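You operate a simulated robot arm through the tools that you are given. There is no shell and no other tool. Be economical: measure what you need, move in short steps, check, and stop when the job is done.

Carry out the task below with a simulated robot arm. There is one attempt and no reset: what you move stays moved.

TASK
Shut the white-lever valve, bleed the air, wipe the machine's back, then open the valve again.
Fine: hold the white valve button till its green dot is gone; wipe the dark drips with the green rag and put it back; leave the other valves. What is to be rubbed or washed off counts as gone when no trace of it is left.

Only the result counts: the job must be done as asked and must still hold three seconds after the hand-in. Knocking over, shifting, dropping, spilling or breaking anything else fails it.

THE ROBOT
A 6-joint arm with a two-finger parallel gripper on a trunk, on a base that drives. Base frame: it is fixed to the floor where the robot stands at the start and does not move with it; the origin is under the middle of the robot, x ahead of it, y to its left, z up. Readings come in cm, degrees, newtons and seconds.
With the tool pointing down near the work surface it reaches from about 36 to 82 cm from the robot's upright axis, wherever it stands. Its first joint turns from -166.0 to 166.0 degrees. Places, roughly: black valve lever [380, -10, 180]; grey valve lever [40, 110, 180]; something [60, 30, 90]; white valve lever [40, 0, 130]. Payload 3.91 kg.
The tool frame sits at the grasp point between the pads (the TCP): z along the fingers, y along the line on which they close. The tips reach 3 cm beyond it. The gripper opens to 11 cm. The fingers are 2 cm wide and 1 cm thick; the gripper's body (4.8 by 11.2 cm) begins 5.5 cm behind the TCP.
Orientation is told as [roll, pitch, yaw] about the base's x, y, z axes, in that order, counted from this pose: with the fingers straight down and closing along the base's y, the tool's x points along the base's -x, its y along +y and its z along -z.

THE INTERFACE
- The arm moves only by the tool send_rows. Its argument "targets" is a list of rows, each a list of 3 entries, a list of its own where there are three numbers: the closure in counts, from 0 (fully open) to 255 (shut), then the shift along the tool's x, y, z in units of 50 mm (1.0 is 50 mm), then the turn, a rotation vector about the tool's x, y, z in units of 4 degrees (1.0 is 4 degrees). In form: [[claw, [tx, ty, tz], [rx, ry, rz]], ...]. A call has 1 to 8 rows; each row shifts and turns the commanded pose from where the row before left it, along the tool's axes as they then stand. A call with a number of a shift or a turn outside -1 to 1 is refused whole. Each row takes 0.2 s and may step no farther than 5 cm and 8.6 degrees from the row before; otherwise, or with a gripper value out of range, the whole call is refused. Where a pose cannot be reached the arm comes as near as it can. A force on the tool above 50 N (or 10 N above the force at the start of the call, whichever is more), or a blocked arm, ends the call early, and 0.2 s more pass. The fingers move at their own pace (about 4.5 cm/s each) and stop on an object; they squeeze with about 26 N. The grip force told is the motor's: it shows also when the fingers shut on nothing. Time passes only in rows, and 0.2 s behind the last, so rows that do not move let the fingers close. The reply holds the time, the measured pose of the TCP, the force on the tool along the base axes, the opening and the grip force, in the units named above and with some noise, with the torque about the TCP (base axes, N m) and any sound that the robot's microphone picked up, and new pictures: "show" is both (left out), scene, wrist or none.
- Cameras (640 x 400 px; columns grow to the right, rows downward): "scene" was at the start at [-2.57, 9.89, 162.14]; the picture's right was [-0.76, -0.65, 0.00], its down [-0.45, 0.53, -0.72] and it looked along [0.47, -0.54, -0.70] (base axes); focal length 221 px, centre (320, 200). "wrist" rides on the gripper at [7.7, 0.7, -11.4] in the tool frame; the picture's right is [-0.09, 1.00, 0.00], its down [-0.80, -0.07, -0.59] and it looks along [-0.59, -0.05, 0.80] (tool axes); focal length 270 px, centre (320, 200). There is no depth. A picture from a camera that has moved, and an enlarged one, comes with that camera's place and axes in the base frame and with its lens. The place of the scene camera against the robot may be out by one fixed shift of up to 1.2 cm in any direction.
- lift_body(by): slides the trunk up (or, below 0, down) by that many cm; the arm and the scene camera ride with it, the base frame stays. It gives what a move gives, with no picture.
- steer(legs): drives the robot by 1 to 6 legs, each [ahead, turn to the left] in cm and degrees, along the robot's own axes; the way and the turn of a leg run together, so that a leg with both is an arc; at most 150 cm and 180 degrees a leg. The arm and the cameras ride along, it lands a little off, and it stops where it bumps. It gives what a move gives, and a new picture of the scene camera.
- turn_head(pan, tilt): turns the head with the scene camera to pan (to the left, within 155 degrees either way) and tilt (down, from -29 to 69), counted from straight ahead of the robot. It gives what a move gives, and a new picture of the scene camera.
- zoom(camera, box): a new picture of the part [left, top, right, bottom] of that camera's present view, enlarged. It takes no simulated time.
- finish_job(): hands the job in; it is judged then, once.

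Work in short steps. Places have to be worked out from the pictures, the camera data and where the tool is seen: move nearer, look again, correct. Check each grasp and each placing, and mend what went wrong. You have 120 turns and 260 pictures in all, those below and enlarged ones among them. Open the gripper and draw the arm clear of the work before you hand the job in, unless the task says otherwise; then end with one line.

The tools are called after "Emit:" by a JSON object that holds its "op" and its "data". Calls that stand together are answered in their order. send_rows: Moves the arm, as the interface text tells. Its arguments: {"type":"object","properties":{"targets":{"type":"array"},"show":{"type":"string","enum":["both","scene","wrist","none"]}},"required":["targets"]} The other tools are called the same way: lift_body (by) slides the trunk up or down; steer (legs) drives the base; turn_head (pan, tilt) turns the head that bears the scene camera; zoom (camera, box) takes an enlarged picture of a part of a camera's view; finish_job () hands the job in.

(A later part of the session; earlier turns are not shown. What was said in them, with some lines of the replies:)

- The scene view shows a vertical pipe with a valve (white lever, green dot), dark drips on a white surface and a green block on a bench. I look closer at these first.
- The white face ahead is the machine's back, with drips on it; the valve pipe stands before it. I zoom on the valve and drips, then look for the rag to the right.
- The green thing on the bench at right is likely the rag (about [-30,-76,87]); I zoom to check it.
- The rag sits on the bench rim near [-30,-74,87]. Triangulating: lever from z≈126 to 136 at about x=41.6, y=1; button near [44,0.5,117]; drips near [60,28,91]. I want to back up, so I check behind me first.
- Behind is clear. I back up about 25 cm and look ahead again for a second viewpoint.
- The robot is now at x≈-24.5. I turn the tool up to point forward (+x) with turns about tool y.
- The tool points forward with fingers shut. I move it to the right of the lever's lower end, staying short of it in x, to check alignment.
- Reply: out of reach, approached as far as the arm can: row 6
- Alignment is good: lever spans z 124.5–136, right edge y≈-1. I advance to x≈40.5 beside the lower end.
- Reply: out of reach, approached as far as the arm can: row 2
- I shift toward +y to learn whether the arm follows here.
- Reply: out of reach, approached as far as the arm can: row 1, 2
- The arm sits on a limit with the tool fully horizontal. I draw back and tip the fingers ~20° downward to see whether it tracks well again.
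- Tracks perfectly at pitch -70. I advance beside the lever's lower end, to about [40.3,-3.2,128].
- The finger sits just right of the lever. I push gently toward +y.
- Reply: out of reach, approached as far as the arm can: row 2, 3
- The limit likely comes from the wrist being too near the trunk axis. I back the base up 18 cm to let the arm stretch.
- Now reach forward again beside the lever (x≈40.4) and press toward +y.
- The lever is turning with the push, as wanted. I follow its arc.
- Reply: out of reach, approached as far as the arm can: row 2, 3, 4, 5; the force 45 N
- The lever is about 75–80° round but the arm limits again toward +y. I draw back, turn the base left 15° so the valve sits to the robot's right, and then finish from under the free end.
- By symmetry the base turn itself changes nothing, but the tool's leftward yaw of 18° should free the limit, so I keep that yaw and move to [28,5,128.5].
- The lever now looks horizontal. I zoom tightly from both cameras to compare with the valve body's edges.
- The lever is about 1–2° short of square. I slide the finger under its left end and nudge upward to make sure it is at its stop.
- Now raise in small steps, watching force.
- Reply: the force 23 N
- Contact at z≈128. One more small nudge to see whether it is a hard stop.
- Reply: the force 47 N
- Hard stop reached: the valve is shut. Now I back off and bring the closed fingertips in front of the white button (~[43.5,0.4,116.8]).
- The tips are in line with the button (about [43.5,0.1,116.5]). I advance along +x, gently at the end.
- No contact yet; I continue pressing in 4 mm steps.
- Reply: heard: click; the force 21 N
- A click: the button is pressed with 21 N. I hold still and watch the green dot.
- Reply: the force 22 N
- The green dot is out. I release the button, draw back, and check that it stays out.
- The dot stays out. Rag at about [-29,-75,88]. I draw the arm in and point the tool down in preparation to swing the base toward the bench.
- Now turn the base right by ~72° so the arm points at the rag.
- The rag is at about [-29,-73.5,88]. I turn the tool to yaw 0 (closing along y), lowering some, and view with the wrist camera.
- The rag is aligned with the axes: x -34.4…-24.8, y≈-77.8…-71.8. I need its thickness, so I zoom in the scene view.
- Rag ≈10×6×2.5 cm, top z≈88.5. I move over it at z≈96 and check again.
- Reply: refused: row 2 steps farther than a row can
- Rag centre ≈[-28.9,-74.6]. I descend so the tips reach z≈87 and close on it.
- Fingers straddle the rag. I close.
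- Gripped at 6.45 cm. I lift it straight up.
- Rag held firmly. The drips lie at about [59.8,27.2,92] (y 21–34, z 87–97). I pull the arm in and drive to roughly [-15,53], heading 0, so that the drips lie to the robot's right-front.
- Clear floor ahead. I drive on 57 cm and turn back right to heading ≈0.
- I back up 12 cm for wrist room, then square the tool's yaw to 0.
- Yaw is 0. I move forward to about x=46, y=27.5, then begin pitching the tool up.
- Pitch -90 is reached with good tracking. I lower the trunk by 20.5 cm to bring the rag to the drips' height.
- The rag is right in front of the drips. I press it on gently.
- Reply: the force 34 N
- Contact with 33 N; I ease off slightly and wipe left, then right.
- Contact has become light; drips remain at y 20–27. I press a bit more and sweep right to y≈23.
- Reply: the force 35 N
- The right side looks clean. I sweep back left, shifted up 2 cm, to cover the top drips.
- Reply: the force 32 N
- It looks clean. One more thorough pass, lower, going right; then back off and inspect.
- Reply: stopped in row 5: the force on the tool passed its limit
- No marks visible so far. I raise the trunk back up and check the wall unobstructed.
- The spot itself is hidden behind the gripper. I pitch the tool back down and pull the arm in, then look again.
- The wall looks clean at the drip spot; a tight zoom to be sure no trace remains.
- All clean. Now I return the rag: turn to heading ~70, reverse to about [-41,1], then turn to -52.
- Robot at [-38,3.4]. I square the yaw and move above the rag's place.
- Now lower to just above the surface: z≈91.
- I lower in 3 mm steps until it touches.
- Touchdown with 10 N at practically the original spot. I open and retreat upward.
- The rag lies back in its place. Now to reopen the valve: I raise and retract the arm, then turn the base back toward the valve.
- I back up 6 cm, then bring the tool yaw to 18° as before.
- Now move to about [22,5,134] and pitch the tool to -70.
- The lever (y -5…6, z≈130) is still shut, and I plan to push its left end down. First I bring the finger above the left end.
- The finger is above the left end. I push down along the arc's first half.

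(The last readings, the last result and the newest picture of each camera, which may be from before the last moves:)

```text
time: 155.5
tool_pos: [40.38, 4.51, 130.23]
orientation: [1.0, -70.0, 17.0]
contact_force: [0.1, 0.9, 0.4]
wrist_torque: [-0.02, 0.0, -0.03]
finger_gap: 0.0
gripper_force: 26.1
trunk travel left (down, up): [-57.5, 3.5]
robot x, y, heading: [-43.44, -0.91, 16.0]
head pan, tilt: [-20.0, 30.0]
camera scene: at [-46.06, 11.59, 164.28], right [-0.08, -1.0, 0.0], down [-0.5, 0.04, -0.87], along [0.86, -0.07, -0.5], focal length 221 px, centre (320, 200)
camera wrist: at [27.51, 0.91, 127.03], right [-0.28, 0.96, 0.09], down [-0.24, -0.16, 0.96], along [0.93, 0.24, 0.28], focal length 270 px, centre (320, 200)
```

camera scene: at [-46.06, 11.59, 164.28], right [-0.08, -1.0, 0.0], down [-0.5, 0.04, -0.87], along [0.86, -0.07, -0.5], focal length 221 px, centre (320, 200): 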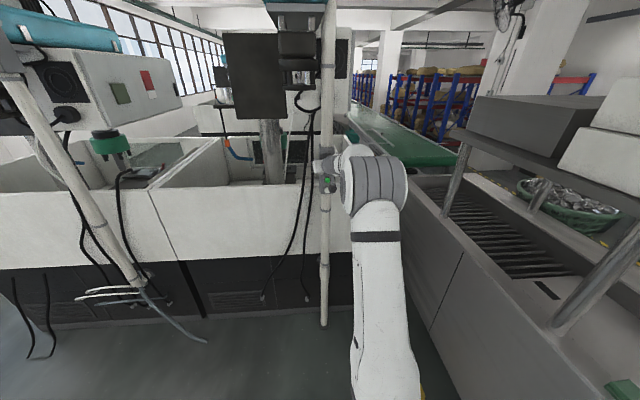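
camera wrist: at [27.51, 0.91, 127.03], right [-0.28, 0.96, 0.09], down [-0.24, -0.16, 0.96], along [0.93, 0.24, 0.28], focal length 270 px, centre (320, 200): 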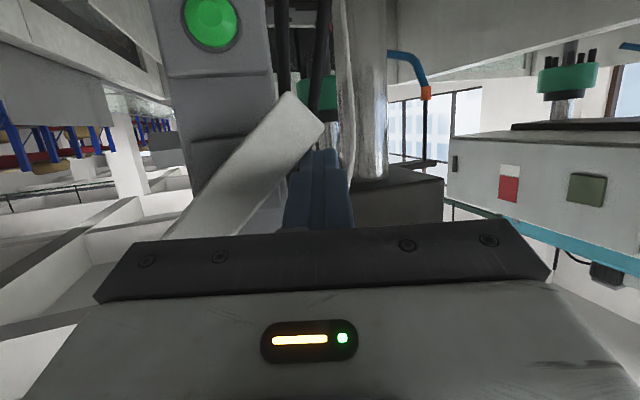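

The lever turns and pressure returns (green dot lit, as expected). I follow on to vertical.

Emit:
{"op": "send_rows", "data": {"targets": [[255, [0.215, -0.076, 0.053], [0, 0, 0]], [255, [0.215, -0.076, 0.053], [0, 0, 0]], [255, [0.158, -0.163, 0.005], [0, 0, 0]], [255, [0.158, -0.163, 0.005], [0, 0, 0]], [255, [0, 0, 0], [0, 0, 0]]]}}

```text
time: 156.7
tool_pos: [40.37, 2.41, 127.07]
orientation: [0.3, -70.2, 18.0]
contact_force: [3.5, 24.1, 18.4]
wrist_torque: [-0.26, -0.15, 0.32]
finger_gap: 0.01
gripper_force: 25.4
trunk travel left (down, up): [-57.5, 3.5]
robot x, y, heading: [-43.16, -0.72, 15.7]
head pan, tilt: [-20.0, 30.0]
camera scene: at [-46.23, 12.09, 164.26], right [-0.08, -1.0, 0.0], down [-0.5, 0.04, -0.87], along [0.86, -0.07, -0.5], focal length 221 px, centre (320, 200)
camera wrist: at [27.5, -1.14, 123.74], right [-0.28, 0.95, 0.08], down [-0.25, -0.16, 0.95], along [0.93, 0.25, 0.28], focal length 270 px, centre (320, 200)
```

scene: 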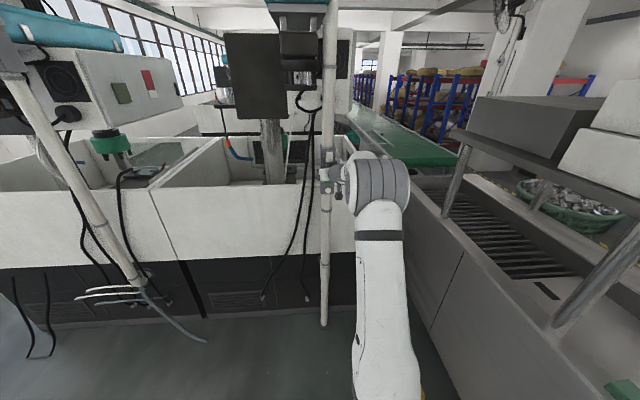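
wrist: 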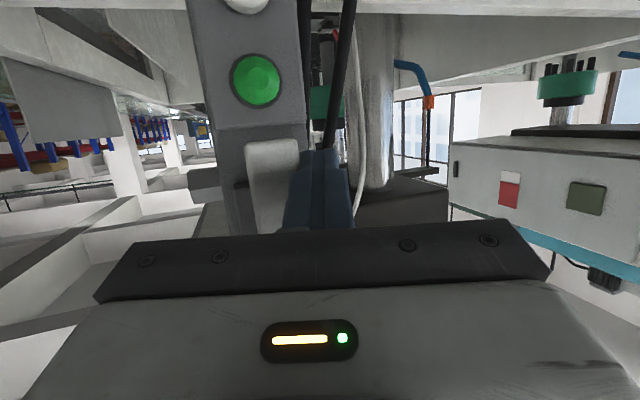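

The lever is about vertical with 24 N resistance. One small nudge more, then back away and inspect.

Emit:
{"op": "send_rows", "data": {"targets": [[255, [0, -0.08, -0.02], [0, 0, 0]], [255, [0, 0, 0], [0, 0, 0]]], "show": "none"}}

Emit:
{"op": "send_rows", "data": {"targets": [[255, [0, 0.3, 0], [0, 0, 0]], [255, [0, 0.1, -0.6], [0, 0, 0]], [255, [0, 0, -0.9], [0, 0, 0]], [255, [0, 0, -0.9], [0, 0, 0]], [255, [0, 0, -0.6], [0, 0, 0]], [255, [0, 0, 0], [0, 0, 0]]]}}

Emit:
{"op": "zoom", "data": {"camera": "wrist", "box": [130, 0, 330, 240]}}

Emit:
{"op": "zoom", "data": {"camera": "scene", "box": [290, 120, 390, 210]}}

```text
time: 157.3
tool_pos: [40.26, 2.44, 127.04]
orientation: [0.3, -70.2, 18.2]
contact_force: [6.1, 35.6, 25.3]
wrist_torque: [-0.33, -0.28, 0.41]
finger_gap: 0.0
gripper_force: 25.9
trunk travel left (down, up): [-57.5, 3.5]
robot x, y, heading: [-43.36, -0.57, 15.9]
head pan, tilt: [-20.0, 30.0]
```

```text
time: 158.7
tool_pos: [26.34, -1.12, 131.59]
orientation: [1.0, -69.8, 16.9]
contact_force: [-0.6, 0.1, 0.7]
wrist_torque: [0.03, -0.04, -0.01]
finger_gap: 0.02
gripper_force: 26.1
trunk travel left (down, up): [-57.5, 3.5]
robot x, y, heading: [-43.33, -0.51, 15.8]
head pan, tilt: [-20.0, 30.0]
camera scene: at [-46.03, 11.6, 164.28], right [-0.08, -1.0, 0.0], down [-0.5, 0.04, -0.87], along [0.86, -0.07, -0.5], focal length 221 px, centre (320, 200)
camera wrist: at [13.54, -4.69, 128.45], right [-0.28, 0.96, 0.09], down [-0.24, -0.16, 0.96], along [0.93, 0.24, 0.28], focal length 270 px, centre (320, 200)
```

scene: 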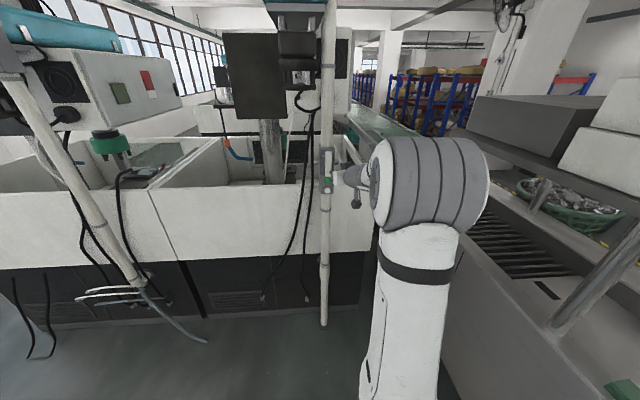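
wrist: 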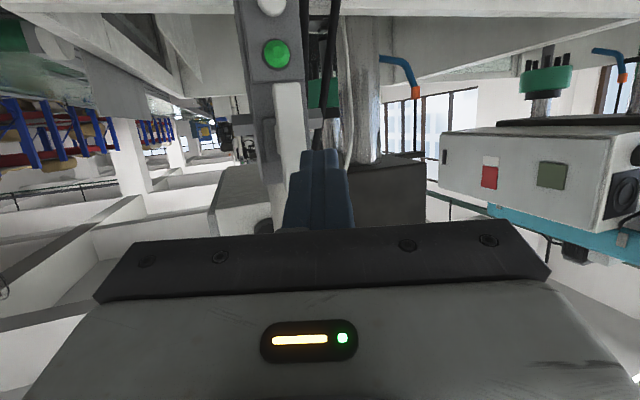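

```text
1.67 times, centred on (230, 120) of wrist
camera zoom: at [13.54, -4.69, 128.45], right [-0.28, 0.96, 0.09], down [-0.24, -0.16, 0.96], along [0.93, 0.24, 0.28], focal length 450 px, centre (470, 333)
```

zoom: 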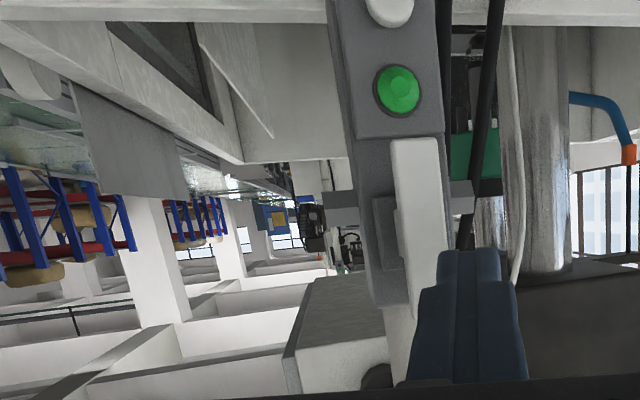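

```text
4.44 times, centred on (340, 165) of scene
camera zoom: at [-46.03, 11.6, 164.28], right [-0.08, -1.0, 0.0], down [-0.5, 0.04, -0.87], along [0.86, -0.07, -0.5], focal length 982 px, centre (231, 356)
```

zoom: 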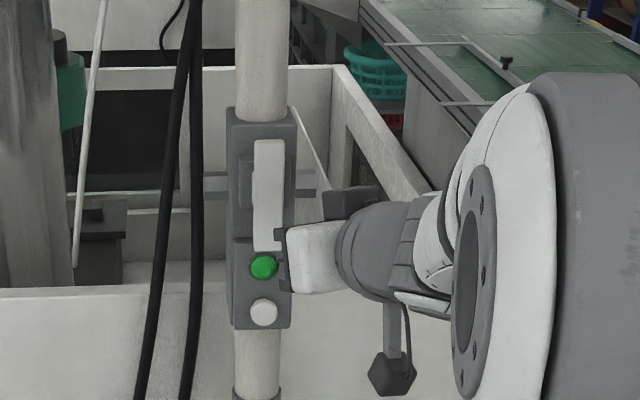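

The lever is upright at its stop: valve open. I open the gripper, draw back further, and do a last check of the wall and the rag.

Emit:
{"op": "send_rows", "data": {"targets": [[0, [0, 0, -0.8], [0, 0, 0]], [0, [0, 0, -0.6], [0, 0, 0]], [0, [0, 0, 0], [0, 0, 0]], [0, [0, 0, 0], [0, 0, 0]], [0, [0, 0, 0], [0, 0, 0]], [0, [0, 0, 0], [0, 0, 0]], [0, [0, 0, 0], [0, 0, 0]]], "show": "none"}}

Emit:
{"op": "zoom", "data": {"camera": "scene", "box": [220, 170, 340, 270]}}

Emit:
{"op": "turn_head", "data": {"pan": -90, "tilt": 45}}

```text
time: 160.3
tool_pos: [20.12, -3.05, 134.08]
orientation: [1.0, -70.0, 17.0]
contact_force: [-0.1, 0.1, -0.1]
wrist_torque: [0.01, 0.01, -0.01]
finger_gap: 11.0
gripper_force: 0.1
trunk travel left (down, up): [-57.5, 3.5]
robot x, y, heading: [-43.41, -1.11, 15.3]
head pan, tilt: [-20.0, 30.0]
```

```text
4.00 times, centred on (280, 220) of scene
camera zoom: at [-46.07, 11.59, 164.28], right [-0.08, -1.0, 0.0], down [-0.5, 0.04, -0.87], along [0.86, -0.07, -0.5], focal length 884 px, centre (480, 120)
```

zoom: 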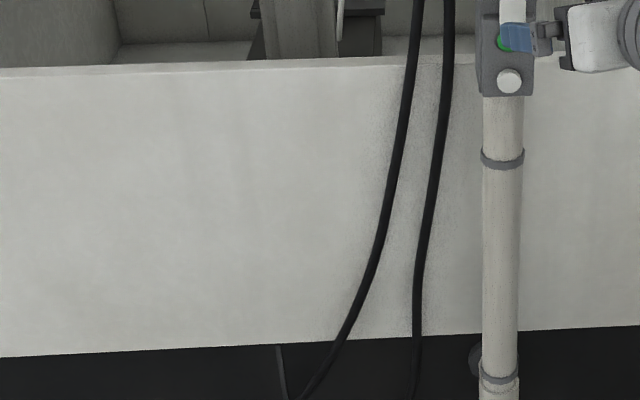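

```text
time: 161.7
tool_pos: [20.14, -3.1, 134.05]
orientation: [0.9, -69.9, 17.0]
contact_force: [-0.1, 0.1, -0.3]
wrist_torque: [-0.03, 0.02, -0.01]
finger_gap: 11.01
gripper_force: 0.0
trunk travel left (down, up): [-57.5, 3.5]
robot x, y, heading: [-43.56, -1.0, 15.6]
head pan, tilt: [-90.0, 45.0]
camera scene: at [-52.9, 4.45, 162.02], right [-0.96, -0.27, 0.0], down [-0.19, 0.68, -0.71], along [0.19, -0.68, -0.71], focal length 221 px, centre (320, 200)
```

scene: 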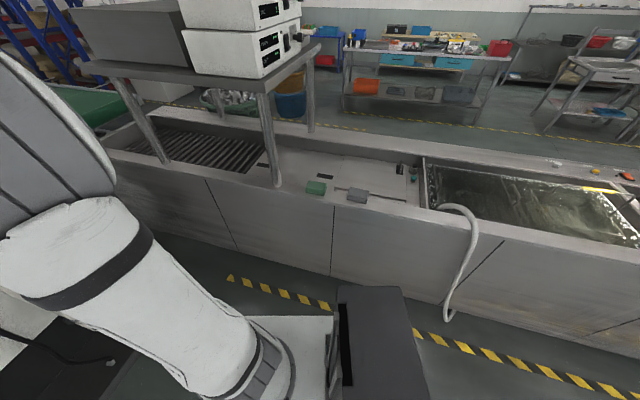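

The wall is clean, the rag is back in its place, the valve is open, and the arm is clear with the gripper open. I hand the job in.

Emit:
{"op": "finish_job", "data": {}}

```text
The job is handed in.
```

I shut the white-lever valve to its stop and held its button until the green dot went out. Then I wiped the drips off the machine's back and put the green rag back, about half a centimetre off where it lay. Last, I turned the valve open again to its stop, which lit the green dot once more. The other valves were left alone.
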